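You operate a simulated robot arm through the tools that you are given. There is no shell and no other tool. Be economical: measure what you need, move in short steps, check, and stop when the job is done.

You run a simulated robot arm. Do the job below in one go: nothing can be reset, and whatever is moved stays where it is left.

Task
Put the paper towels in the flat tray. Open the table drawer, take the green cloth from the inside of the table drawer and put it on the brewing table, then shut the drawer. Put the oolong tea basket from the long table on the front corner of the small table and the sencha tea basket on the top of the warm cabinet. Open the fridge door, take the cloth cover from the top deck of the trolley and leave it on the upper shelf of the fridge and shut the door again. Do these in any order. Set down upright: tea basket.

Only the result counts: the job must be done as asked and must still hold three seconds after the hand-in. Knocking over, shifting, dropping, spilling or breaking anything else fails it. A push-on lid holds only when it is set on centred and level and pressed home; a screw cap is set on level and turned clockwise until tight. Flat cloth is picked up by pressing the open fingertips on it (5 to 10 N) and closing them slowly along it; thin cloth reads only 2 to 8 mm in the jaws.

Robot
A 7-joint arm with a two-finger gripper on a trunk, on a base that drives. Base frame: it is fixed to the floor where the robot stands at the start and does not move with it; the origin is under the middle of the robot, x ahead of it, y to its left, z up. Lengths are in cm, angles in degrees, forces in N, time in s.
With the tool pointing down near the work surface it reaches from about 10 to 62 cm from the robot's upright axis, wherever it stands. Its first joint turns from -166.0 to 166.0 degrees. Places, roughly: brewing table [-90, -260, 90]; cloth [-75, -25, 75]; cloth cover (9x9x5 cm) [320, -400, 80]; flat tray (45x26x4 cm) [160, 280, 80]; fridge door [300, -250, 70]; front corner of the small table (15x20 cm) [120, -224, 66]; paper towels (9x6x2 cm) [50, -10, 30]; table drawer [-100, -10, 70]; tea basket [100, -550, 100]; top of the warm cabinet [100, -560, 130]; upper shelf of the fridge [300, -230, 90]. Payload 2.94 kg.
Tool frame: the origin (TCP) lies between the finger pads and is the grasp point; the fingertips stand 3 cm ahead of it; z points along the fingers, y is the line along which they close. Largest opening 13.8 cm; the body of the gripper starts 10.9 cm behind the TCP.
Orientation is that of the tool frame in the base frame, as [roll, pitch, yaw] about the fixed x, y, z axes, in that order (R = Rz(yaw) Ry(pitch) Rx(roll)). With the fingers straight down and closing along the base's y, the tool's x points along the base's -x, its y along +y and its z along -z.

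Tools
- The arm moves only by the tool servo_tool. Its argument "commands" is a list of rows, each a list of 3 entries, a list of its own where there are three numbers: the shift along the tool's x, y, z in cm, then the turn, a rotation vector about the tool's x, y, z in degrees, then the closure, from 0 (fully open) to 1 (shut). In form: [[[x, y, z], [ax, ay, az], claw], ...]. A call has 1 to 12 rows; each row is the pose to reach, as a shift and turn from the pose commanded when the call began, along the tool's axes at that moment. Each row takes 0.2 s and may step no farther than 5 cm and 8.6 degrees from the row before; otherwise, or with a gripper value out of range, the whole call is refused. Where a pose cannot be reached the arm comes as near as it can. A force on the tool above 40 N (or 10 N above the force at the start of the call, whichever is more), or a blocked arm, ends the call early, and 0.2 s more pass. The fingers move at their own pace and stop on an object; they squeeze with about 25 N. The grip force told is the motor's: it shows also when the fingers shut on nothing. Time passes only in rows, and 0.2 s behind the last, so rows that repeat a pose let the fingers close. It gives the time, the measured TCP pose, the force on the tool (base axes), the opening and the grip force at its end, in the units of the frame above (readings bear some noise), with the torque about the TCP (base axes, N m) and any sound that the robot's microphone picked up.
- Cameras (640 x 400 px; columns grow to the right, rows downward): "scene" is now at [-8.2, 7.54, 138.97]; the picture's right is [-1.00, -0.08, 0.00], its down [-0.07, 0.86, -0.51] and it looks along [0.04, -0.51, -0.86] (base axes); focal length 214 px, centre (320, 200). "wrist" rides on the gripper at [7.1, 1.9, -14.6] in the tool frame; the picture's right is [-0.26, 0.97, 0.00], its down [-0.85, -0.23, -0.48] and it looks along [-0.46, -0.12, 0.88] (tool axes); focal length 280 px, centre (320, 200). There is no depth. A picture from a camera that has moved, and an enlarged one, comes with that camera's place and axes in the base frame and with its lens. The place of the scene camera against the robot may be out by one fixed shift of up to 2.5 cm in any direction.
- get_image(camera): a new picture of that camera. No time passes.
- lift_body(by): slides the trunk up (or, below 0, down) by that many cm; the arm and the scene camera ride with it, the base frame stays. It gives what a move gives, with no picture.
- base_move(legs): drives the robot by 1 to 6 legs, each [ahead, left, turn to the left] in cm, cm and degrees, along the robot's own axes; the way and the turn of a leg run together, so that a leg with both is an arc; at most 150 cm and 180 degrees a leg. The arm and the cameras ride along, it lands a little off, and it stops where it bumps. It gives what a move gives.
- head_to(pan, tilt): turns the head with the scene camera to pan (to the left, within 86 degrees either way) and tilt (down, from -29 to 69), counted from straight ahead of the robot. It gives what a move gives.
- inspect(camera, box): a new picture of the part [left, top, right, bottom] of that camera's present view, enlarged. No time passes.
- close_job(): hands the job in; it is judged then, once.

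Go step by step. Nothing tells you exact positions but the pictures and the camera data: compare them with the known pose of the tool, close in by small moves and look again before you grip or let go. The budget is 207 turns and 192 pictures, counting those below and the enlarged ones. Unless the task says otherwise, let go and move clear before handing in, and close with one line.

The tools are called after "Call:" as name(argument=value, ...) on one line, values as JSON. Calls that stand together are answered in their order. servo_tool: Moves the arm, as the interface text tells. Its arguments: {"type":"object","properties":{"commands":{"type":"array"}},"required":["commands"]} The other tools are called the same way: lift_body (by) slides the trunk up or down; base_move (legs) drives the base; head_to (pan, tilt) turns the head that bears the scene camera; get_image (camera) takes a picture; inspect (camera, box) takes an enlarged picture of a part of a camera's view; close_job () hands the job in.

At the start:

```text
time_s: 0.0
position: [-28.5, -21.05, 95.59]
tool_rot: [-180.0, -0.1, -180.0]
ft_force: [0.8, 0.4, -0.3]
torque: [-0.01, 0.0, -0.02]
gripper_width: 13.81
grasp_force: 0.1
trunk travel left (down, up): [-25.0, 20.4]
robot x, y, heading: [-0.22, 0.19, 0.2]
head pan, tilt: [-85.9, 68.8]
```

scene: 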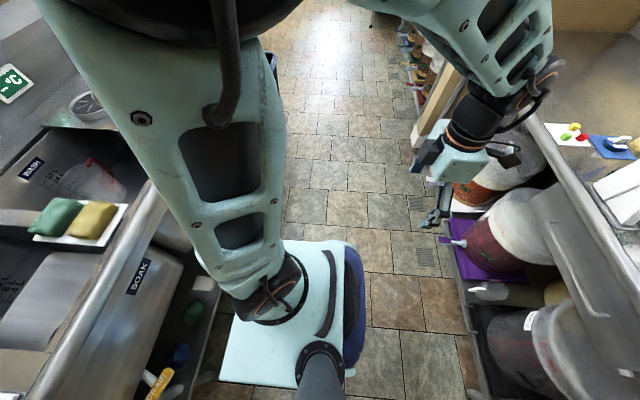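
wrist: 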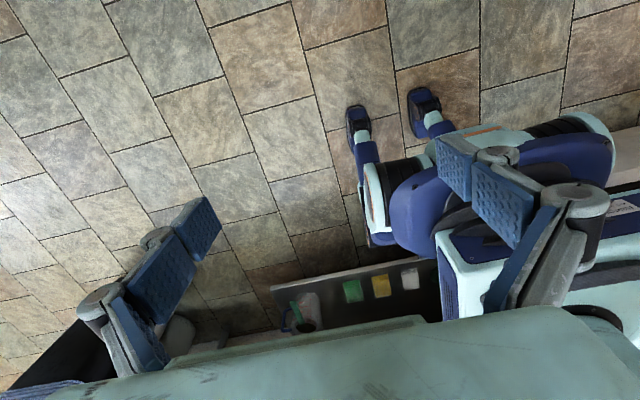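

The head looks down to the right; a counter with shelves is on either side. I will look around first.

Call:
head_to(pan=0, tilt=30)

Call:
get_image(camera="scene")

Call:
head_to(pan=-80, tilt=25)

Call:
get_image(camera="scene")

Call:
head_to(pan=80, tilt=25)

Call:
get_image(camera="scene")

```text
time_s: 1.6
position: [-28.46, -21.02, 95.41]
tool_rot: [179.9, 0.1, 180.0]
ft_force: [1.0, 0.0, 0.0]
torque: [-0.01, -0.04, -0.01]
gripper_width: 13.81
grasp_force: 0.1
trunk travel left (down, up): [-25.0, 20.4]
robot x, y, heading: [0.04, -0.2, -0.1]
head pan, tilt: [0.0, 30.0]
```

```text
189 pictures are left
camera scene: at [0.31, 14.24, 143.11], right [0.0, -1.0, 0.0], down [-0.5, 0.0, -0.87], along [0.87, 0.0, -0.5], focal length 214 px, centre (320, 200)
```

scene: 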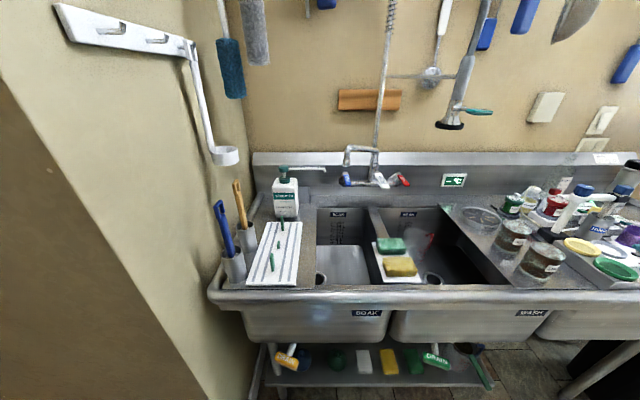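

```text
time_s: 3.1
position: [-28.48, -21.0, 95.4]
tool_rot: [180.0, 0.1, 180.0]
ft_force: [0.1, 0.0, 0.9]
torque: [0.01, -0.01, 0.01]
gripper_width: 13.8
grasp_force: 0.1
trunk travel left (down, up): [-25.0, 20.4]
robot x, y, heading: [-0.21, 0.25, 0.0]
head pan, tilt: [-80.0, 25.0]
```

```text
188 pictures are left
camera scene: at [-7.12, 5.18, 143.91], right [-0.98, -0.17, 0.0], down [-0.07, 0.42, -0.91], along [0.16, -0.89, -0.42], focal length 214 px, centre (320, 200)
```

scene: 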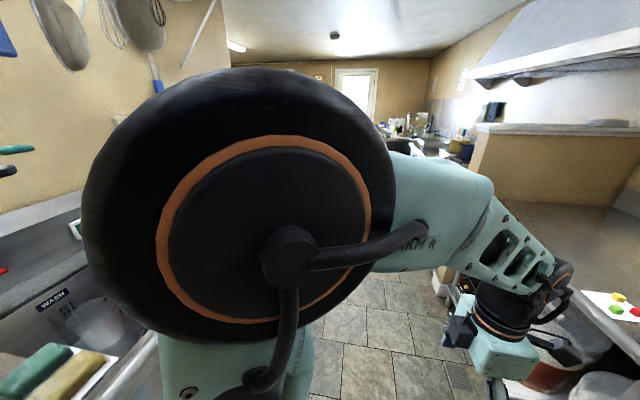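

```text
time_s: 5.6
position: [-28.45, -21.03, 95.38]
tool_rot: [180.0, 0.0, 180.0]
ft_force: [0.0, 0.2, 0.4]
torque: [-0.02, 0.02, -0.01]
gripper_width: 13.8
grasp_force: 0.1
trunk travel left (down, up): [-25.0, 20.4]
robot x, y, heading: [0.22, -0.15, 0.3]
head pan, tilt: [80.0, 25.0]
```

```text
187 pictures are left
camera scene: at [-7.13, 23.32, 143.91], right [0.98, -0.17, 0.0], down [-0.07, -0.42, -0.91], along [0.16, 0.89, -0.42], focal length 214 px, centre (320, 200)
```

scene: 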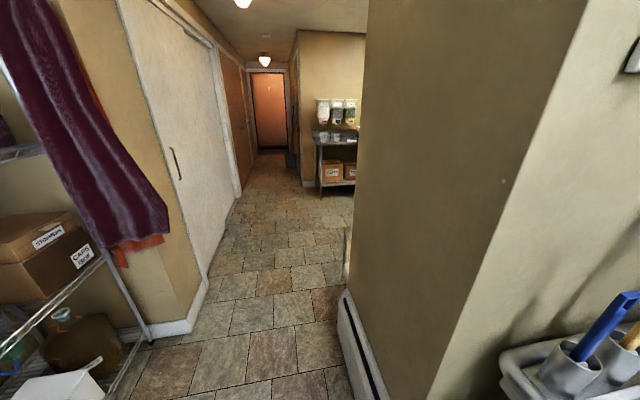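

I'll look at the sink's lower shelf first for the paper towels.

Call:
head_to(pan=0, tilt=55)

Call:
get_image(camera="scene")

Call:
inspect(camera="scene", box=[200, 150, 440, 300])

```text
time_s: 7.1
position: [-28.45, -21.0, 95.44]
tool_rot: [-180.0, 0.0, 180.0]
ft_force: [1.0, 0.2, -0.1]
torque: [-0.01, 0.01, -0.03]
gripper_width: 13.85
grasp_force: 0.0
trunk travel left (down, up): [-25.0, 20.4]
robot x, y, heading: [-0.1, -0.12, -0.2]
head pan, tilt: [0.0, 55.0]
```

```text
186 pictures are left
camera scene: at [-1.52, 14.26, 139.51], right [0.0, -1.0, 0.0], down [-0.82, 0.0, -0.57], along [0.57, 0.0, -0.82], focal length 214 px, centre (320, 200)
```

scene: 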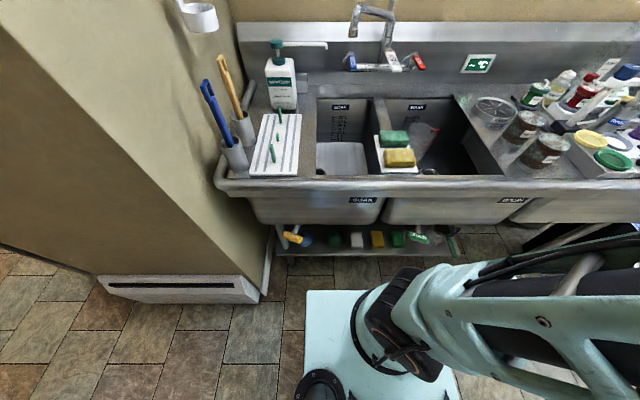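

```text
2.67 times, centred on (320, 225) of scene
camera zoom: at [-1.52, 14.26, 139.51], right [0.0, -1.0, 0.0], down [-0.82, 0.0, -0.57], along [0.57, 0.0, -0.82], focal length 572 px, centre (320, 133)
```

zoom: 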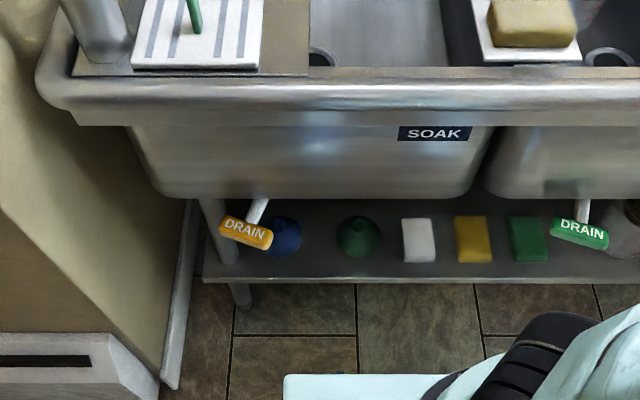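

Paper towels seem to be the white pack on the under-sink shelf near (47,-7). I swing the arm round to the front, keeping its orientation.

Call:
servo_tool(commands=[[[-4, -2.5, 0], [0, 0, 0], 0], [[-8, -5, 0], [0, 0, 0], 0], [[-12.5, -7, 0], [0, 0, 0], 0], [[-17, -9, 0], [0, 0, 0], 0], [[-21.5, -11, 0], [0, 0, 0], 0], [[-26, -12.5, 0], [0, 0, 0], 0], [[-31, -12.5, 0], [0, 0, 0], 0], [[-36, -12, 0], [0, 0, 0], 0], [[-40.5, -10, 0], [0, 0, 0], 0], [[-44.5, -7, 0], [0, 0, 0], 0], [[-48, -3.5, 0], [0, 0, 0], 0], [[-51.5, 0, 0], [0, 0, 0], 0]])

Call:
get_image(camera="scene")

Call:
get_image(camera="wrist")

```text
refused: row 8 steps farther than a row can; nothing moved
```

```text
184 pictures are left
camera scene: at [-1.52, 14.26, 139.51], right [0.0, -1.0, 0.0], down [-0.82, 0.0, -0.57], along [0.57, 0.0, -0.82], focal length 214 px, centre (320, 200)
```

scene: 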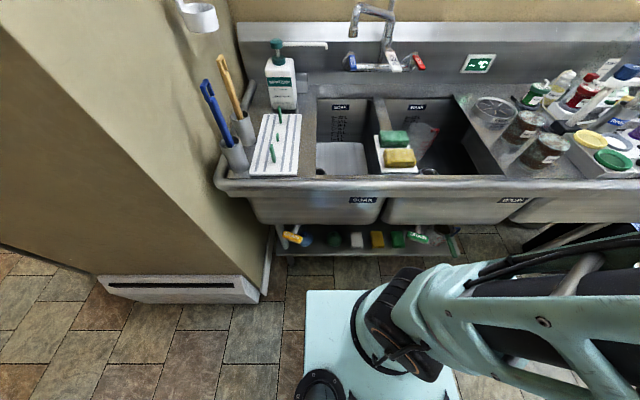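

```text
183 pictures are left
camera wrist: at [-35.56, -19.12, 109.98], right [0.26, 0.97, 0.0], down [0.85, -0.23, 0.48], along [0.46, -0.12, -0.88], focal length 280 px, centre (320, 200)
```

wrist: 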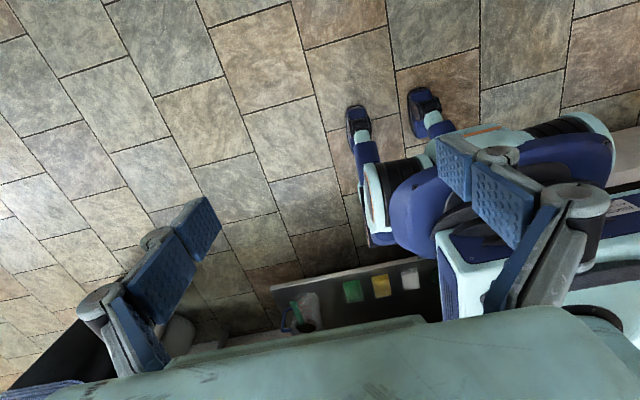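

Step slightly too long; redo with shorter steps.

Call:
servo_tool(commands=[[[-4, -2.5, 0], [0, 0, 0], 0], [[-8, -5, 0], [0, 0, 0], 0], [[-12.3, -7, 0], [0, 0, 0], 0], [[-16.6, -9, 0], [0, 0, 0], 0], [[-21, -11, 0], [0, 0, 0], 0], [[-25.5, -12.3, 0], [0, 0, 0], 0], [[-30.2, -12.5, 0], [0, 0, 0], 0], [[-34.9, -12, 0], [0, 0, 0], 0], [[-39.2, -10, 0], [0, 0, 0], 0], [[-43, -7, 0], [0, 0, 0], 0], [[-46.2, -3.5, 0], [0, 0, 0], 0], [[-49.4, 0, 0], [0, 0, 0], 0]])

Call:
get_image(camera="scene")

Call:
get_image(camera="wrist")

```text
time_s: 9.8
position: [19.93, -20.38, 91.7]
tool_rot: [175.4, -6.9, -179.7]
ft_force: [0.1, -0.7, -0.2]
torque: [0.04, -0.01, 0.0]
gripper_width: 13.78
grasp_force: 0.1
trunk travel left (down, up): [-25.0, 20.4]
robot x, y, heading: [0.1, 0.24, -0.0]
head pan, tilt: [0.0, 55.0]
stopped in row 12: the arm was blocked; the commanded pose is now the measured one
```

```text
182 pictures are left
camera scene: at [-1.26, 13.9, 139.87], right [-0.04, -1.0, 0.0], down [-0.79, 0.03, -0.61], along [0.61, -0.03, -0.79], focal length 214 px, centre (320, 200)
```

scene: 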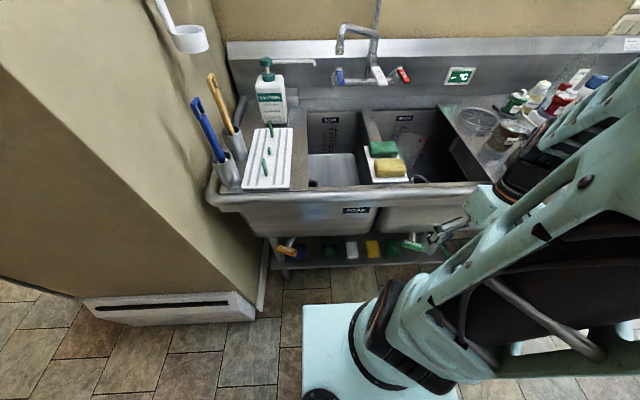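

```text
181 pictures are left
camera wrist: at [14.44, -19.69, 107.14], right [0.26, 0.96, 0.05], down [0.9, -0.26, 0.35], along [0.35, -0.05, -0.94], focal length 280 px, centre (320, 200)
```

wrist: 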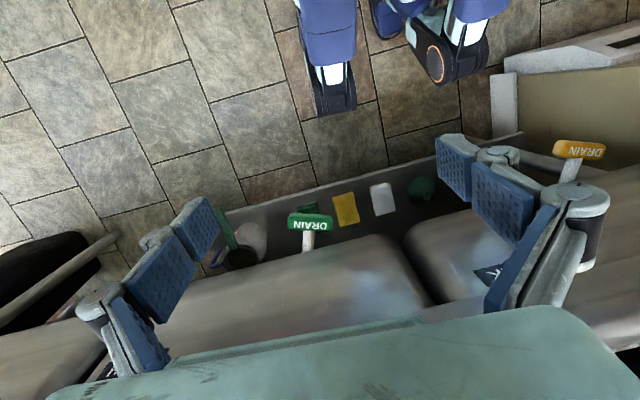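

The arm was blocked with no tool force, probably folded too tight near the robot. I back the base up for room and extend.

Call:
base_move(legs=[[-15, 0, 0]])

Call:
get_image(camera="scene")

Call:
get_image(camera="wrist")

```text
time_s: 11.2
position: [4.69, -20.32, 91.74]
tool_rot: [175.4, -6.8, -179.8]
ft_force: [-0.2, 0.2, 0.3]
torque: [0.03, 0.0, 0.0]
gripper_width: 13.8
grasp_force: 0.0
trunk travel left (down, up): [-25.0, 20.4]
robot x, y, heading: [-14.82, 0.02, 0.1]
head pan, tilt: [0.0, 55.0]
```

```text
180 pictures are left
camera scene: at [-16.2, 13.95, 139.87], right [-0.04, -1.0, 0.0], down [-0.79, 0.03, -0.61], along [0.61, -0.03, -0.79], focal length 214 px, centre (320, 200)
```

scene: 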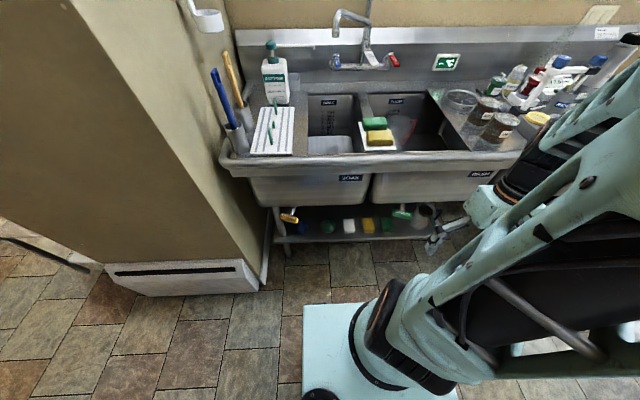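

```text
179 pictures are left
camera wrist: at [-0.53, -19.67, 107.15], right [0.27, 0.96, 0.05], down [0.9, -0.26, 0.35], along [0.35, -0.05, -0.94], focal length 280 px, centre (320, 200)
```

wrist: 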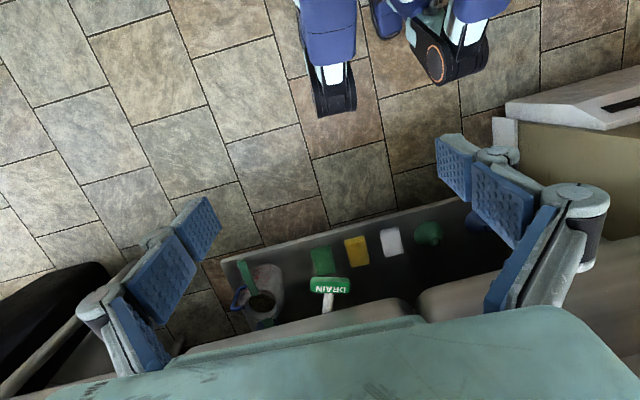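

I'll straighten the tool and reach forward a bit, then lower the trunk.

Call:
servo_tool(commands=[[[-2, 1, 0], [1.2, -1.7, 0], 0], [[-5, 3, 0], [2.4, -3.4, 0], 0], [[-8, 5, 0], [3.5, -5, 0], 0], [[-11, 7, 0], [4.6, -6.8, 0], 0], [[-14, 9, 0], [4.6, -6.8, 0], 0], [[-14, 9, 0], [4.6, -6.8, 0], 0]])

Call:
lift_body(by=-25)

Call:
get_image(camera="scene")

```text
time_s: 12.6
position: [18.79, -11.19, 90.85]
tool_rot: [-179.9, -0.1, -180.0]
ft_force: [-0.2, 0.4, -0.2]
torque: [0.03, -0.01, 0.0]
gripper_width: 13.81
grasp_force: 0.1
trunk travel left (down, up): [-25.0, 20.4]
robot x, y, heading: [-14.45, -0.03, -0.1]
head pan, tilt: [0.0, 55.0]
```

```text
time_s: 15.2
position: [18.71, -11.28, 65.95]
tool_rot: [-180.0, 0.0, -179.9]
ft_force: [0.1, 0.3, 1.1]
torque: [0.0, 0.01, 0.0]
gripper_width: 13.82
grasp_force: 0.0
trunk travel left (down, up): [0.0, 45.4]
robot x, y, heading: [-15.28, 0.19, -0.2]
head pan, tilt: [0.0, 55.0]
```

```text
178 pictures are left
camera scene: at [-16.47, 14.26, 114.51], right [0.0, -1.0, 0.0], down [-0.82, 0.0, -0.57], along [0.57, 0.0, -0.82], focal length 214 px, centre (320, 200)
```

scene: 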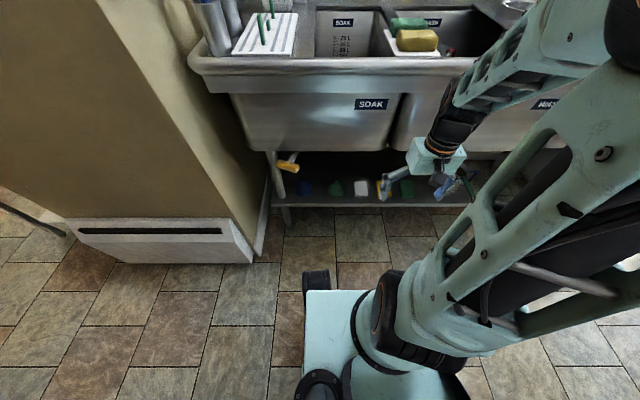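

I lower the arm and tilt the tool forward 45°.

Call:
servo_tool(commands=[[[-0.5, 0.8, 3.5], [0, -6.5, 0], 0], [[-1, 1.6, 7], [0, -13, 0], 0], [[-2, 2.4, 10.5], [0, -19.5, 0], 0], [[-3.5, 3.2, 14], [0, -26, 0], 0], [[-5, 4, 17.5], [0, -32.5, 0], 0], [[-7, 5, 21], [0, -39, 0], 0], [[-9, 5, 24], [0, -45, 0], 0], [[-9, 5, 24], [0, -45, 0], 0]])

Call:
get_image(camera="scene")

Call:
get_image(camera="wrist")

```text
time_s: 17.0
position: [27.8, -6.2, 41.89]
tool_rot: [179.9, 45.1, 180.0]
ft_force: [0.2, 0.8, 0.2]
torque: [0.03, 0.01, 0.0]
gripper_width: 13.79
grasp_force: 0.1
out of reach, approached as far as the arm can: row 3, 4, 5, 6
trunk travel left (down, up): [0.0, 45.4]
robot x, y, heading: [-14.8, -0.32, -0.3]
head pan, tilt: [0.0, 55.0]
```

```text
177 pictures are left
camera scene: at [-16.47, 14.26, 114.51], right [0.0, -1.0, 0.0], down [-0.82, 0.0, -0.57], along [0.57, 0.0, -0.82], focal length 214 px, centre (320, 200)
```

scene: 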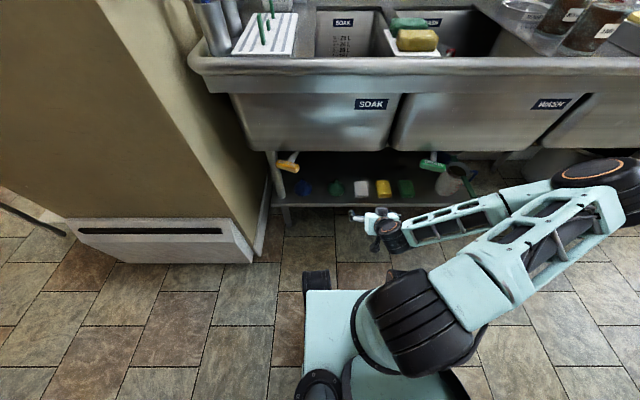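

```text
176 pictures are left
camera wrist: at [12.5, -4.32, 47.11], right [0.19, 0.96, 0.18], down [0.26, -0.23, 0.94], along [0.95, -0.13, -0.3], focal length 280 px, centre (320, 200)
```

wrist: 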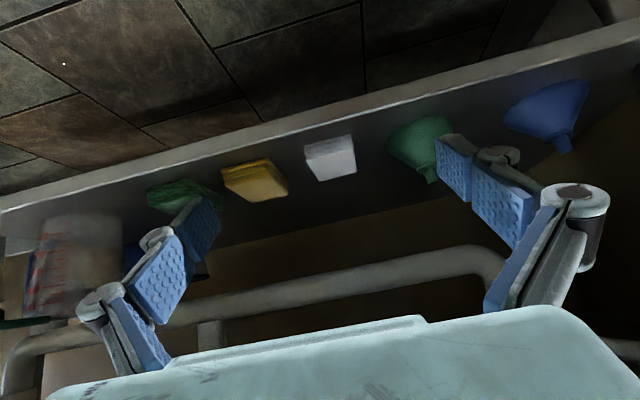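

Pack at about (47,-6.7), shelf about z 30. Approach in two stages.

Call:
servo_tool(commands=[[[-2, -0.2, 3.3], [0, 0, 0], 0], [[-4, -0.4, 6.6], [0, 0, 0], 0], [[-5.8, -0.5, 10], [0, 0, 0], 0], [[-5.8, -0.5, 10], [0, 0, 0], 0]])

Call:
get_image(camera="wrist")

Call:
inspect(camera="scene", box=[270, 130, 510, 280])

```text
time_s: 18.0
position: [38.94, -6.7, 38.72]
tool_rot: [-180.0, 45.0, -180.0]
ft_force: [1.2, -0.8, -0.4]
torque: [0.01, -0.01, -0.02]
gripper_width: 13.82
grasp_force: 0.0
trunk travel left (down, up): [0.0, 45.4]
robot x, y, heading: [-15.05, 0.21, -0.2]
head pan, tilt: [0.0, 55.0]
```

```text
175 pictures are left
camera wrist: at [23.6, -4.85, 44.09], right [0.19, 0.96, 0.18], down [0.26, -0.23, 0.94], along [0.95, -0.13, -0.3], focal length 280 px, centre (320, 200)
```

wrist: 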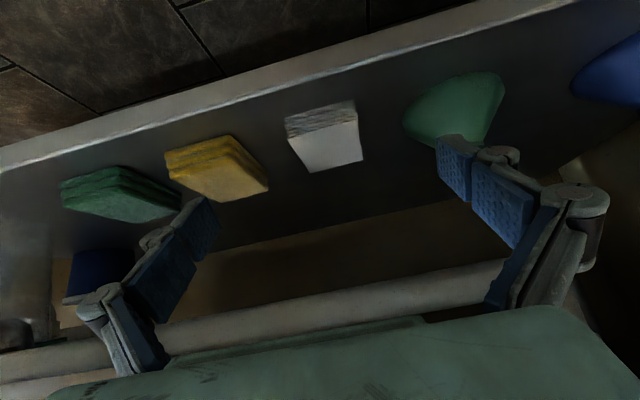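

```text
2.67 times, centred on (390, 205) of scene
camera zoom: at [-16.47, 14.26, 114.51], right [0.0, -1.0, 0.0], down [-0.82, 0.0, -0.57], along [0.57, 0.0, -0.82], focal length 572 px, centre (133, 187)
```

zoom: 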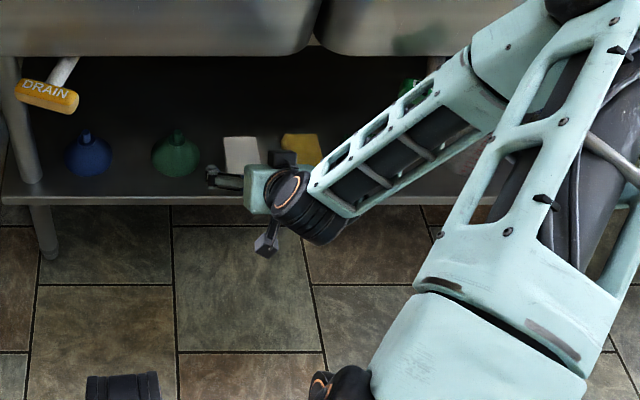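

Refined: pack centre about (48.5,-6.3), shelf z≈29.8; a green funnel is close on the left, so I part-close the fingers to 9 cm before going in.

Call:
servo_tool(commands=[[[0, 0.4, 1], [0, 0, 0], 0.35], [[-0.5, 0.4, 3], [0, 0, 0], 0.35], [[-1, 0.4, 5], [0, 0, 0], 0.35], [[-1.3, 0.4, 7], [0, 0, 0], 0.35], [[-1.6, 0.4, 8.3], [0, 0, 0], 0.35], [[-1.6, 0.4, 8.3], [0, 0, 0], 0.35]])

Call:
get_image(camera="wrist")

```text
time_s: 19.4
position: [45.94, -6.41, 34.12]
tool_rot: [180.0, 44.9, -179.9]
ft_force: [-0.7, -0.9, 0.2]
torque: [0.01, -0.02, 0.01]
gripper_width: 8.95
grasp_force: 0.0
trunk travel left (down, up): [0.0, 45.4]
robot x, y, heading: [-14.84, 0.18, -0.3]
head pan, tilt: [0.0, 55.0]
```

```text
173 pictures are left
camera wrist: at [30.56, -4.53, 39.39], right [0.19, 0.97, 0.18], down [0.26, -0.23, 0.94], along [0.95, -0.13, -0.3], focal length 280 px, centre (320, 200)
```

wrist: 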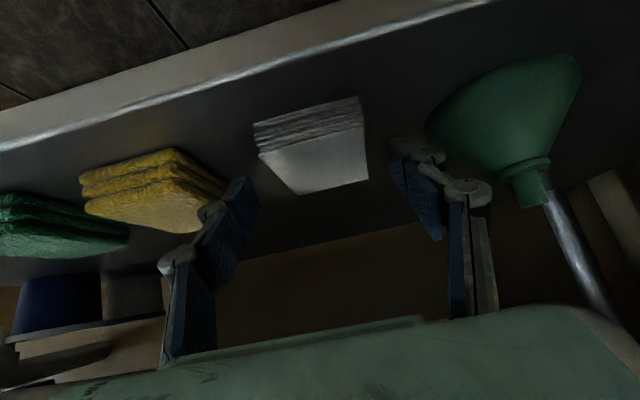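

Aligned. Final descent and close.

Call:
servo_tool(commands=[[[-0.1, 0.1, 0.9], [0, 0, 0], 0.35], [[-0.3, 0.15, 1.7], [0, 0, 0], 0.35], [[-0.3, 0.15, 1.7], [0, 0, 0], 0.6], [[-0.3, 0.15, 1.7], [0, 0, 0], 1], [[-0.3, 0.15, 1.7], [0, 0, 0], 1], [[-0.3, 0.15, 1.7], [0, 0, 0], 1]])

Call:
get_image(camera="wrist")

```text
time_s: 20.8
position: [47.32, -6.27, 33.18]
tool_rot: [179.9, 44.9, -180.0]
ft_force: [-0.2, 0.0, 0.1]
torque: [-0.01, 0.01, -0.01]
gripper_width: 5.8
grasp_force: 24.8
trunk travel left (down, up): [0.0, 45.4]
robot x, y, heading: [-15.16, 0.01, -0.1]
head pan, tilt: [0.0, 55.0]
```

```text
172 pictures are left
camera wrist: at [31.96, -4.29, 38.41], right [0.19, 0.97, 0.18], down [0.26, -0.23, 0.94], along [0.95, -0.13, -0.3], focal length 280 px, centre (320, 200)
```

wrist: 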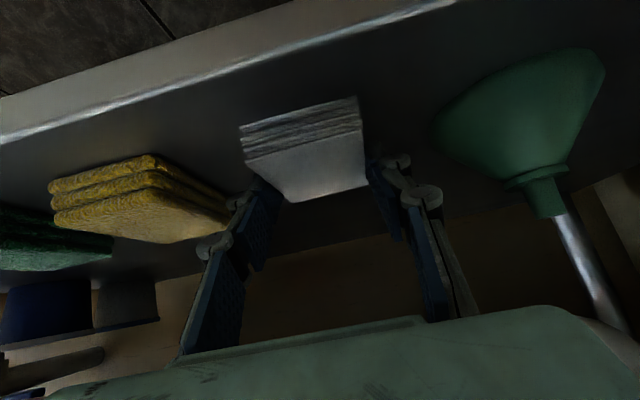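

Gripped (5.8 cm). Lift 3 cm and pull back.

Call:
servo_tool(commands=[[[-1, 0, -1], [0, 0, 0], 1], [[-2.1, 0, -2.1], [0, 0, 0], 1], [[0.5, 0, -4.7], [0, 0, 0], 1], [[3.5, 0, -7.7], [0, 0, 0], 1], [[6.5, 0, -10.7], [0, 0, 0], 1], [[9.5, 0, -13.7], [0, 0, 0], 1], [[12.5, 0, -16.7], [0, 0, 0], 1], [[12.5, 0, -16.7], [0, 0, 0], 1]])

Call:
get_image(camera="scene")

Call:
get_image(camera="wrist")

```text
time_s: 22.3
position: [31.4, -6.35, 36.96]
tool_rot: [-180.0, 47.2, 180.0]
ft_force: [4.8, 0.2, -2.4]
torque: [-0.06, -0.08, -0.14]
gripper_width: 5.78
grasp_force: 25.1
trunk travel left (down, up): [0.0, 45.4]
robot x, y, heading: [-14.84, -0.22, -0.0]
head pan, tilt: [0.0, 55.0]
stopped in row 7: the force on the tool passed its limit at 70 N (the readings are from after the stop); the commanded pose is now the measured one
```

```text
171 pictures are left
camera scene: at [-16.47, 14.26, 114.51], right [0.0, -1.0, 0.0], down [-0.82, 0.0, -0.57], along [0.57, 0.0, -0.82], focal length 214 px, centre (320, 200)
```

scene: 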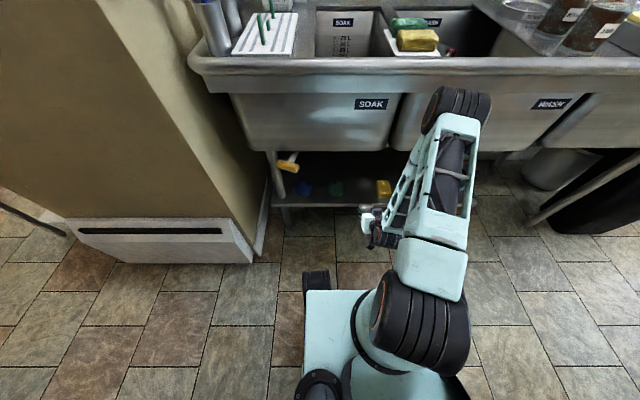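

```text
170 pictures are left
camera wrist: at [15.83, -4.37, 41.61], right [0.18, 0.97, 0.19], down [0.23, -0.23, 0.95], along [0.96, -0.13, -0.26], focal length 280 px, centre (320, 200)
```

wrist: 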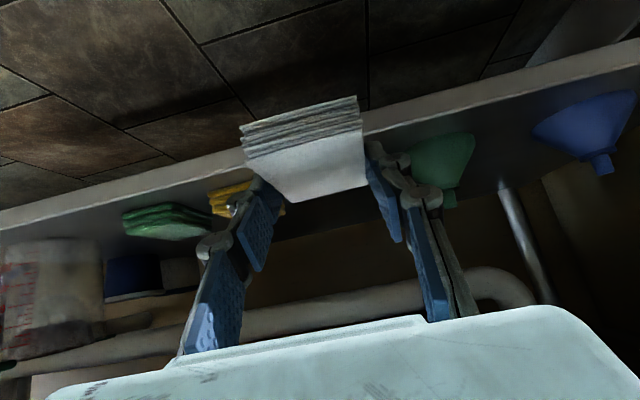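

Something touched (likely hand against own base front); grip still fine. I back the base away from the sink, then raise.

Call:
base_move(legs=[[-12, 0, 0]])

Call:
servo_tool(commands=[[[-1.5, 0, -1.5], [0, 0, 0], 1], [[-4, 0, -4], [0, 3, 0], 1], [[-7, 0, -7], [0, 6, 0], 1], [[-10, 0, -10], [0, 10, 0], 1], [[-12, 0, -12], [0, 12, 0], 1]])

Call:
lift_body(by=25)

Call:
get_image(camera="scene")

```text
time_s: 23.5
position: [19.49, -6.21, 36.89]
tool_rot: [-179.8, 47.2, 180.0]
ft_force: [11.9, -2.8, -0.3]
torque: [0.09, 0.49, 0.26]
gripper_width: 5.8
grasp_force: 25.6
trunk travel left (down, up): [0.0, 45.4]
robot x, y, heading: [-26.89, 0.24, 0.1]
head pan, tilt: [0.0, 55.0]
```

```text
time_s: 24.7
position: [18.71, -6.35, 53.86]
tool_rot: [-179.9, 35.2, -180.0]
ft_force: [0.9, -0.6, -0.2]
torque: [0.03, -0.01, -0.02]
gripper_width: 5.83
grasp_force: 25.1
trunk travel left (down, up): [0.0, 45.4]
robot x, y, heading: [-26.82, 0.05, 0.1]
head pan, tilt: [0.0, 55.0]
```

```text
time_s: 27.3
position: [18.85, -6.23, 79.01]
tool_rot: [-179.9, 35.3, 179.9]
ft_force: [0.9, 0.3, 0.4]
torque: [-0.02, 0.01, -0.02]
gripper_width: 5.8
grasp_force: 24.8
trunk travel left (down, up): [-25.0, 20.4]
robot x, y, heading: [-26.98, 0.19, -0.0]
head pan, tilt: [0.0, 55.0]
```

```text
169 pictures are left
camera scene: at [-28.38, 14.27, 139.51], right [0.0, -1.0, 0.0], down [-0.82, 0.0, -0.57], along [0.57, 0.0, -0.82], focal length 214 px, centre (320, 200)
```

scene: 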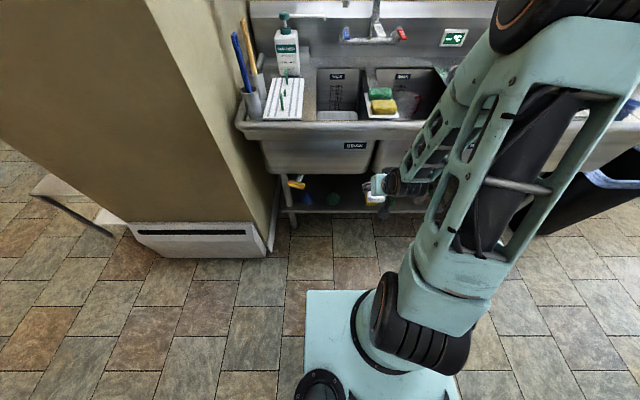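

Straighten the tool for carrying and look up for the route.

Call:
servo_tool(commands=[[[0.1, 0, -1.6], [0, 7, 0], 1], [[0.2, 0, -3.2], [0, 14, 0], 1], [[0.3, 0, -4.8], [0, 21, 0], 1], [[0.5, 0, -6.4], [0, 28, 0], 1], [[0.65, 0, -7.8], [0, 35, 0], 1], [[0.65, 0, -7.8], [0, 35, 0], 1]])

Call:
head_to(pan=80, tilt=35)

Call:
get_image(camera="scene")

Call:
get_image(camera="wrist")

```text
time_s: 28.7
position: [13.87, -6.18, 84.93]
tool_rot: [-180.0, 0.2, 179.9]
ft_force: [-0.1, -0.2, -0.1]
torque: [0.03, 0.0, -0.01]
gripper_width: 5.81
grasp_force: 25.0
trunk travel left (down, up): [-25.0, 20.4]
robot x, y, heading: [-26.7, 0.34, -0.1]
head pan, tilt: [0.0, 55.0]
```

```text
time_s: 30.2
position: [13.6, -6.24, 84.94]
tool_rot: [-179.9, 0.2, 179.9]
ft_force: [0.4, -0.6, 0.7]
torque: [-0.03, -0.03, 0.0]
gripper_width: 5.8
grasp_force: 25.2
trunk travel left (down, up): [-25.0, 20.4]
robot x, y, heading: [-26.93, 0.16, -0.5]
head pan, tilt: [80.0, 35.0]
```

```text
168 pictures are left
camera scene: at [-34.05, 22.95, 142.33], right [0.98, -0.18, 0.0], down [-0.1, -0.56, -0.82], along [0.14, 0.81, -0.57], focal length 214 px, centre (320, 200)
```

scene: 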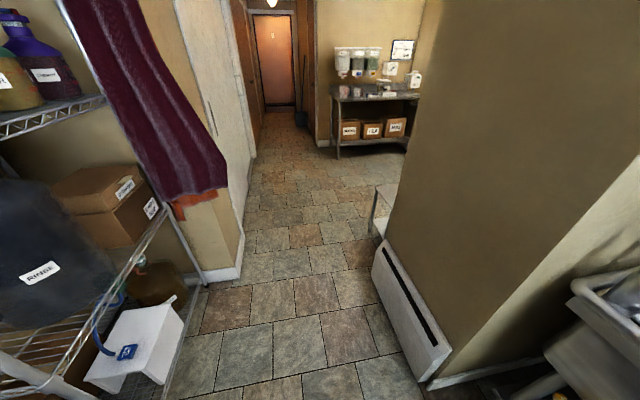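

```text
167 pictures are left
camera wrist: at [6.57, -4.3, 99.43], right [0.26, 0.96, 0.0], down [0.85, -0.23, 0.48], along [0.46, -0.13, -0.88], focal length 280 px, centre (320, 200)
```

wrist: 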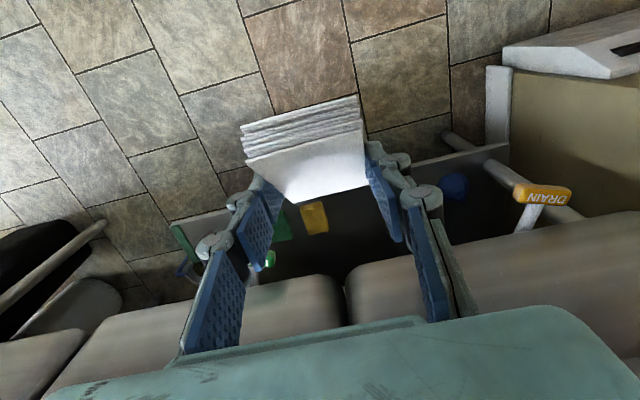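

Corridor runs to +y between rack (x≈-85) and wall (x≈27). I turn left and drive along it.

Call:
base_move(legs=[[0, 0, 90], [100, 0, 0]])

Call:
head_to(pan=-30, tilt=25)

Call:
get_image(camera="scene")

```text
time_s: 39.2
position: [-21.36, 140.49, 84.85]
tool_rot: [-179.8, 0.3, -89.5]
ft_force: [0.4, -0.2, -0.6]
torque: [-0.03, 0.01, -0.03]
gripper_width: 5.79
grasp_force: 24.7
trunk travel left (down, up): [-25.0, 20.4]
robot x, y, heading: [-27.21, 99.98, 90.3]
head pan, tilt: [80.0, 35.0]
```

```text
time_s: 41.1
position: [-21.38, 140.53, 84.88]
tool_rot: [-180.0, 0.2, -89.5]
ft_force: [0.2, 0.1, -0.8]
torque: [-0.03, 0.03, -0.02]
gripper_width: 5.82
grasp_force: 25.0
trunk travel left (down, up): [-25.0, 20.4]
robot x, y, heading: [-26.98, 100.14, 90.6]
head pan, tilt: [-30.0, 25.0]
```

```text
166 pictures are left
camera scene: at [-36.86, 100.51, 143.91], right [0.87, -0.49, 0.0], down [-0.21, -0.37, -0.91], along [0.45, 0.79, -0.42], focal length 214 px, centre (320, 200)
```

scene: 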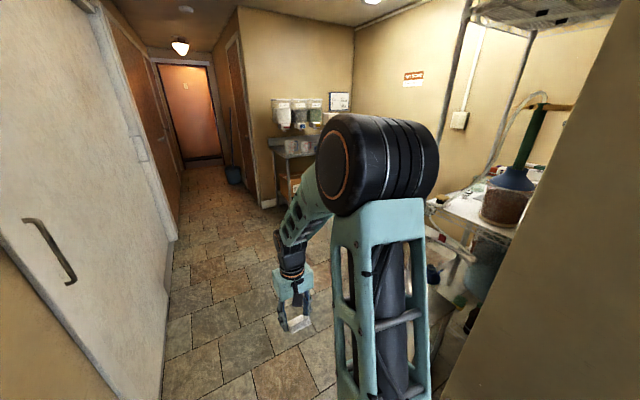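

Call:
base_move(legs=[[80, 0, 0]])

Call:
head_to(pan=-70, tilt=30)

Call:
get_image(camera="scene")

Call:
head_to(pan=-20, tilt=30)

Call:
get_image(camera="scene")

```text
time_s: 45.4
position: [-22.3, 220.52, 84.89]
tool_rot: [-179.9, 0.2, -89.4]
ft_force: [0.1, 0.4, -0.9]
torque: [0.01, -0.02, 0.0]
gripper_width: 5.78
grasp_force: 25.0
trunk travel left (down, up): [-25.0, 20.4]
robot x, y, heading: [-27.87, 179.96, 90.4]
head pan, tilt: [-30.0, 25.0]
```

```text
time_s: 46.5
position: [-22.16, 220.58, 84.9]
tool_rot: [-179.9, 0.3, -89.4]
ft_force: [0.8, 0.3, 0.2]
torque: [0.0, -0.02, -0.01]
gripper_width: 5.81
grasp_force: 25.1
trunk travel left (down, up): [-25.0, 20.4]
robot x, y, heading: [-28.24, 179.97, 90.4]
head pan, tilt: [-70.0, 30.0]
```

```text
165 pictures are left
camera scene: at [-33.71, 175.67, 143.11], right [0.35, -0.94, 0.0], down [-0.47, -0.18, -0.87], along [0.81, 0.31, -0.5], focal length 214 px, centre (320, 200)
```

scene: 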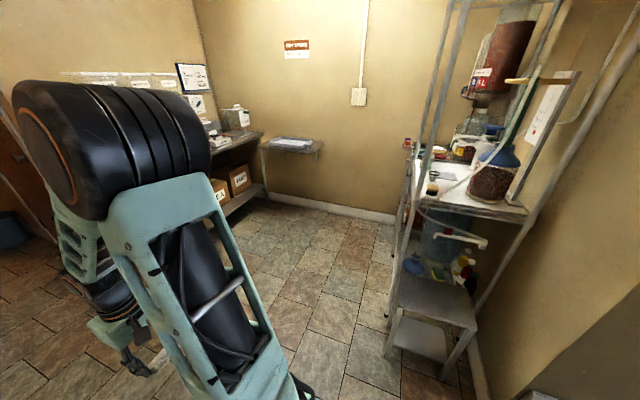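

```text
time_s: 47.6
position: [-22.22, 220.66, 84.88]
tool_rot: [-179.9, 0.2, -89.4]
ft_force: [0.2, 0.4, -0.4]
torque: [0.0, 0.0, 0.04]
gripper_width: 5.8
grasp_force: 25.6
trunk travel left (down, up): [-25.0, 20.4]
robot x, y, heading: [-28.15, 180.03, 90.7]
head pan, tilt: [-20.0, 30.0]
```

```text
164 pictures are left
camera scene: at [-39.16, 181.01, 143.11], right [0.94, -0.33, 0.0], down [-0.17, -0.47, -0.87], along [0.29, 0.82, -0.5], focal length 214 px, centre (320, 200)
```

scene: 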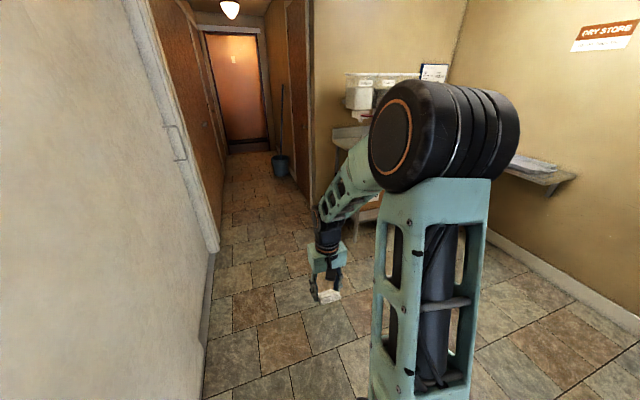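

The flat tray is on a wall shelf around (165,285). I drive to y≈278, turn to face +x and approach.

Call:
base_move(legs=[[98, 0, 0], [0, 0, -90], [70, 0, 0]])

Call:
head_to(pan=0, tilt=30)

Call:
get_image(camera="scene")

Call:
get_image(camera="wrist")

```text
time_s: 60.0
position: [82.16, 271.89, 84.93]
tool_rot: [-179.9, 0.2, -179.4]
ft_force: [-0.4, -0.2, -1.0]
torque: [0.0, 0.01, 0.03]
gripper_width: 5.81
grasp_force: 25.0
trunk travel left (down, up): [-25.0, 20.4]
robot x, y, heading: [41.62, 277.7, 0.5]
head pan, tilt: [-20.0, 30.0]
```

```text
time_s: 60.8
position: [82.19, 272.06, 84.77]
tool_rot: [-179.9, 0.2, -179.3]
ft_force: [0.3, 0.6, -0.5]
torque: [0.02, 0.0, 0.0]
gripper_width: 5.81
grasp_force: 25.1
trunk travel left (down, up): [-25.0, 20.4]
robot x, y, heading: [41.65, 278.16, 0.6]
head pan, tilt: [0.0, 30.0]
```

```text
163 pictures are left
camera scene: at [41.7, 292.13, 143.11], right [0.01, -1.0, 0.0], down [-0.5, 0.0, -0.87], along [0.87, 0.01, -0.5], focal length 214 px, centre (320, 200)
```

scene: 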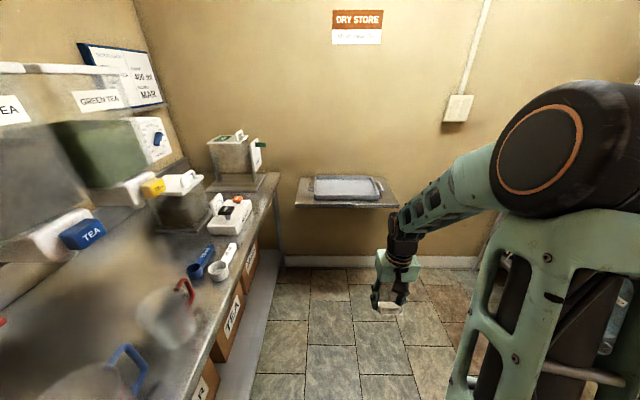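

```text
162 pictures are left
camera wrist: at [75.01, 273.91, 99.44], right [0.25, 0.97, 0.0], down [0.85, -0.22, 0.48], along [0.46, -0.12, -0.88], focal length 280 px, centre (320, 200)
```

wrist: 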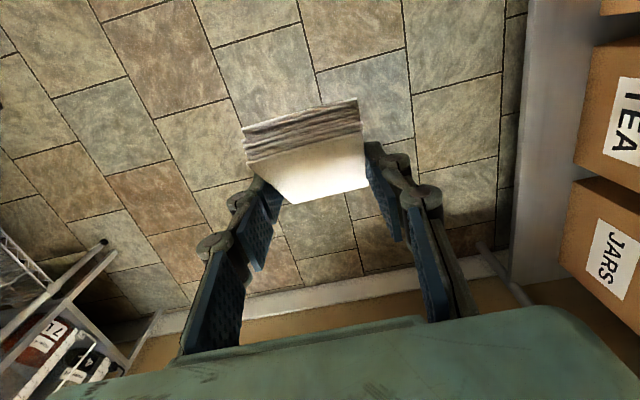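

Tray centre about (164,276). Raise and tilt the tool (so the pack is level), then drive nearer.

Call:
servo_tool(commands=[[[0, 0.5, -3], [0, -7, 0], 1], [[0, 1.5, -6], [0, -14, 0], 1], [[0, 2.5, -9], [0, -21, 0], 1], [[0, 3.5, -12], [0, -28, 0], 1], [[0, 4, -14], [0, -35, 0], 1], [[0, 4, -14], [0, -40, 0], 1], [[0, 4, -14], [0, -45, 0], 1], [[0, 4, -14], [0, -45, 0], 1]])

Call:
base_move(legs=[[60, 0, 0]])

Call:
head_to(pan=0, tilt=45)

Call:
get_image(camera="scene")

Call:
get_image(camera="wrist")

```text
time_s: 62.0
position: [80.75, 276.21, 91.61]
tool_rot: [176.7, 23.6, 178.5]
ft_force: [0.6, 0.3, 0.1]
torque: [0.0, 0.03, -0.01]
gripper_width: 5.79
grasp_force: 25.0
out of reach, approached as far as the arm can: row 6
trunk travel left (down, up): [-25.0, 20.4]
robot x, y, heading: [41.47, 278.17, 0.7]
head pan, tilt: [0.0, 30.0]
stopped in row 6: the arm was blocked; the commanded pose is now the measured one
```

```text
time_s: 65.4
position: [141.03, 276.69, 91.62]
tool_rot: [176.6, 23.4, 178.4]
ft_force: [-0.1, 0.6, 0.3]
torque: [0.0, -0.03, 0.0]
gripper_width: 5.8
grasp_force: 25.0
trunk travel left (down, up): [-25.0, 20.4]
robot x, y, heading: [101.81, 278.17, 0.3]
head pan, tilt: [0.0, 30.0]
```

```text
time_s: 66.2
position: [140.85, 276.58, 91.33]
tool_rot: [176.5, 23.0, 178.3]
ft_force: [-0.1, 0.3, 0.2]
torque: [-0.01, -0.02, 0.0]
gripper_width: 5.78
grasp_force: 25.5
trunk travel left (down, up): [-25.0, 20.4]
robot x, y, heading: [101.97, 278.49, 0.2]
head pan, tilt: [0.0, 45.0]
```

```text
161 pictures are left
camera scene: at [101.95, 290.79, 143.46], right [-0.19, -0.98, 0.0], down [-0.46, 0.09, -0.88], along [0.87, -0.17, -0.47], focal length 214 px, centre (320, 200)
```

scene: 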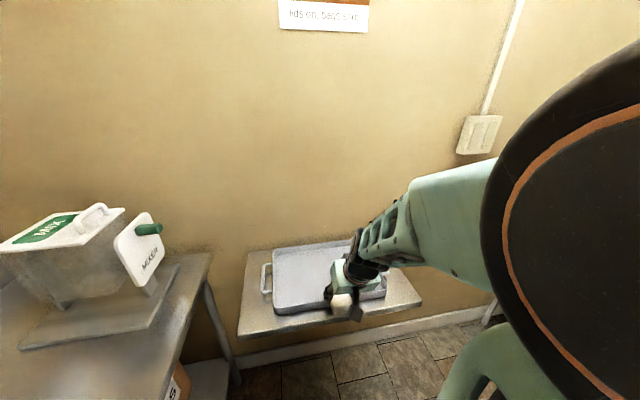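

```text
160 pictures are left
camera wrist: at [128.65, 277.98, 101.98], right [0.25, 0.96, 0.16], down [0.59, -0.28, 0.76], along [0.77, -0.09, -0.64], focal length 280 px, centre (320, 200)
```

wrist: 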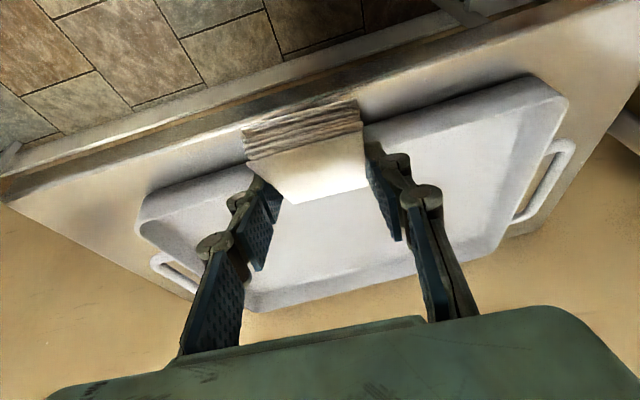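

The tray is at roughly x 147–175, y 257–298, rim z≈82. I move over its centre and level the pack.

Call:
servo_tool(commands=[[[-3.7, 0.2, 0], [0.5, -3, -0.4], 1], [[-7.4, 0.4, 1], [1, -7, -0.8], 1], [[-11, 0.7, 2], [1.5, -12, -1.2], 1], [[-14.7, 0.9, 3.5], [2, -17, -1.6], 1], [[-18.4, 1.16, 5], [2.5, -22, -2.1], 1], [[-18.4, 1.16, 5], [2.5, -22, -2.1], 1]])

Call:
get_image(camera="scene")

Call:
get_image(camera="wrist")

```text
time_s: 67.6
position: [159.93, 277.68, 94.39]
tool_rot: [-179.8, 45.7, -179.7]
ft_force: [1.1, 0.6, 0.6]
torque: [-0.01, -0.01, -0.01]
gripper_width: 5.82
grasp_force: 25.0
trunk travel left (down, up): [-25.0, 20.4]
robot x, y, heading: [101.61, 278.57, 0.5]
head pan, tilt: [0.0, 45.0]
```

```text
159 pictures are left
camera scene: at [101.15, 292.58, 140.85], right [0.01, -1.0, 0.0], down [-0.71, 0.0, -0.71], along [0.71, 0.0, -0.71], focal length 214 px, centre (320, 200)
```

scene: 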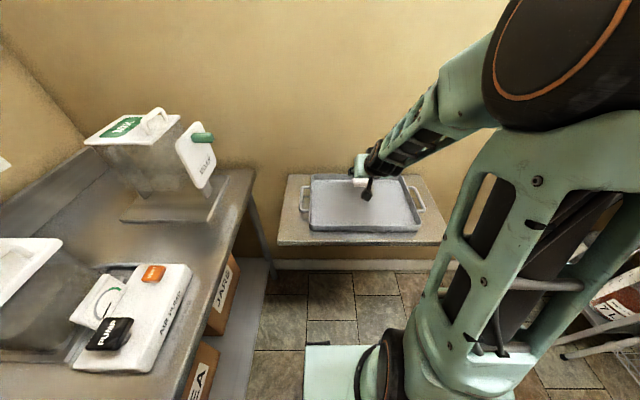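

```text
158 pictures are left
camera wrist: at [144.54, 279.5, 99.49], right [0.18, 0.97, 0.18], down [0.26, -0.23, 0.94], along [0.95, -0.12, -0.29], focal length 280 px, centre (320, 200)
```

wrist: 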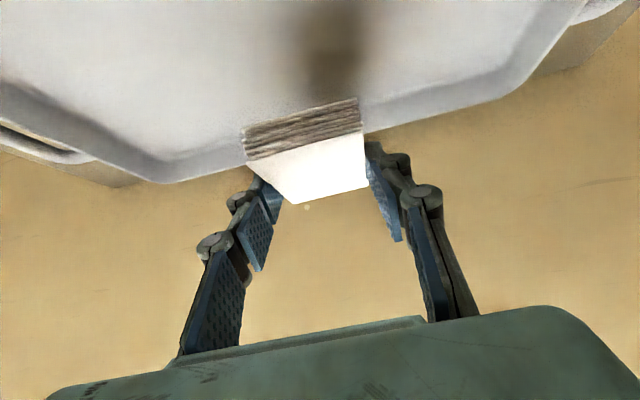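

Over the tray. Lower straight down until light contact.

Call:
servo_tool(commands=[[[2, 0, 2], [0, 0, 0], 1], [[4, 0, 4], [0, 0, 0], 1], [[5.5, 0, 5.5], [0, 0, 0], 1], [[6.5, 0, 6.5], [0, 0, 0], 1], [[6.5, 0, 6.5], [0, 0, 0], 1]])

Call:
get_image(camera="wrist")

Call:
inspect(camera="scene", box=[270, 140, 460, 260])

```text
time_s: 68.7
position: [160.72, 277.71, 86.38]
tool_rot: [-179.6, 47.2, -179.6]
ft_force: [0.8, -0.2, 13.8]
torque: [0.24, 0.24, 0.01]
gripper_width: 5.84
grasp_force: 24.7
trunk travel left (down, up): [-25.0, 20.4]
robot x, y, heading: [101.64, 278.0, 0.5]
head pan, tilt: [0.0, 45.0]
stopped in row 5: the force on the tool passed its limit at 46 N (the readings are from after the stop); the commanded pose is now the measured one
```

```text
157 pictures are left
camera wrist: at [145.09, 279.54, 91.04], right [0.18, 0.97, 0.19], down [0.23, -0.23, 0.95], along [0.96, -0.12, -0.26], focal length 280 px, centre (320, 200)
```

wrist: 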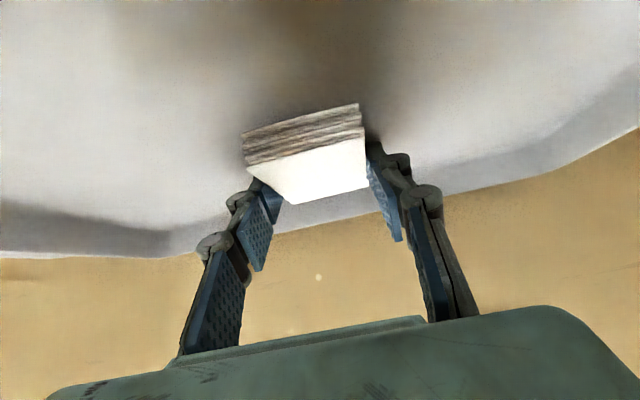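

```text
3.33 times, centred on (365, 200) of scene
camera zoom: at [100.96, 292.59, 140.86], right [0.01, -1.0, 0.0], down [-0.71, 0.0, -0.71], along [0.71, 0.0, -0.71], focal length 715 px, centre (170, 200)
```

zoom: 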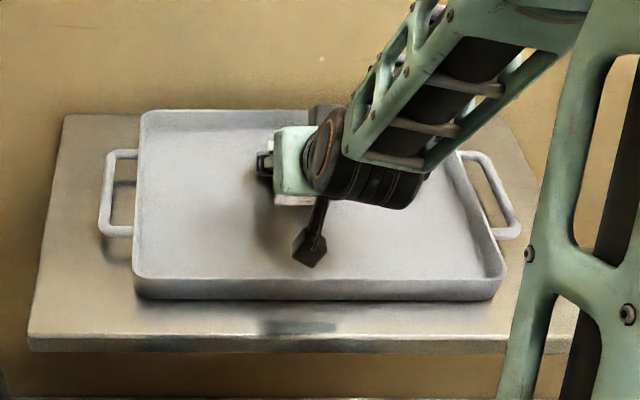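

In contact with the tray floor. Ease up slightly, open and back out.

Call:
servo_tool(commands=[[[-0.2, 0, -0.2], [0, 2, 0], 1], [[-0.2, 0, -0.2], [0, 2, 0], 0.45], [[-0.2, 0, -0.2], [0, 2, 0], 0.3], [[-1, 0, -2], [0, 2, 0], 0.3], [[-3, 0, -5], [0, 2, 0], 0.3], [[-4.5, 0, -8.5], [0, 2, 0], 0.3], [[-4.5, 0, -8.5], [0, 2, 0], 0.3]])

Call:
get_image(camera="wrist")

Call:
inspect(camera="scene", box=[270, 140, 460, 260])

```text
time_s: 70.3
position: [157.26, 277.58, 95.11]
tool_rot: [-179.8, 44.6, -179.7]
ft_force: [0.1, 0.3, -0.2]
torque: [-0.03, -0.04, -0.04]
gripper_width: 9.67
grasp_force: 0.1
trunk travel left (down, up): [-25.0, 20.4]
robot x, y, heading: [101.87, 278.55, 0.2]
head pan, tilt: [0.0, 45.0]
```

```text
155 pictures are left
camera wrist: at [142.04, 279.56, 100.49], right [0.18, 0.97, 0.18], down [0.27, -0.23, 0.94], along [0.94, -0.12, -0.3], focal length 280 px, centre (320, 200)
```

wrist: 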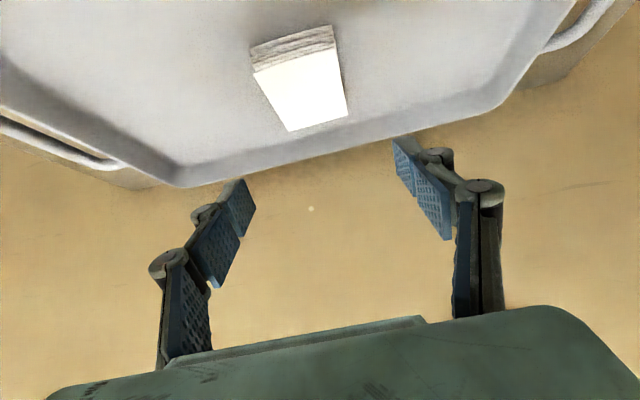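

```text
3.33 times, centred on (365, 200) of scene
camera zoom: at [101.08, 292.59, 140.85], right [0.01, -1.0, 0.0], down [-0.71, 0.0, -0.71], along [0.71, 0.0, -0.71], focal length 715 px, centre (170, 200)
```

zoom: 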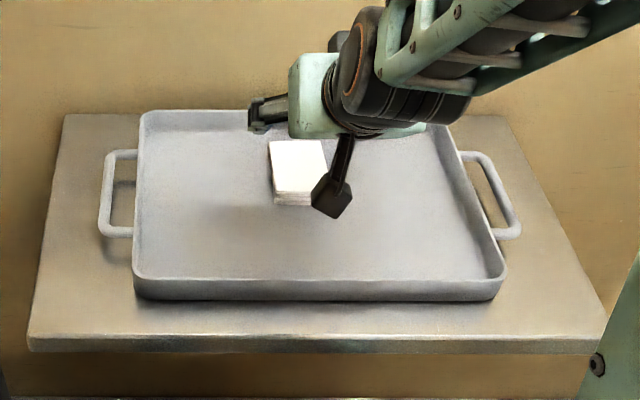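

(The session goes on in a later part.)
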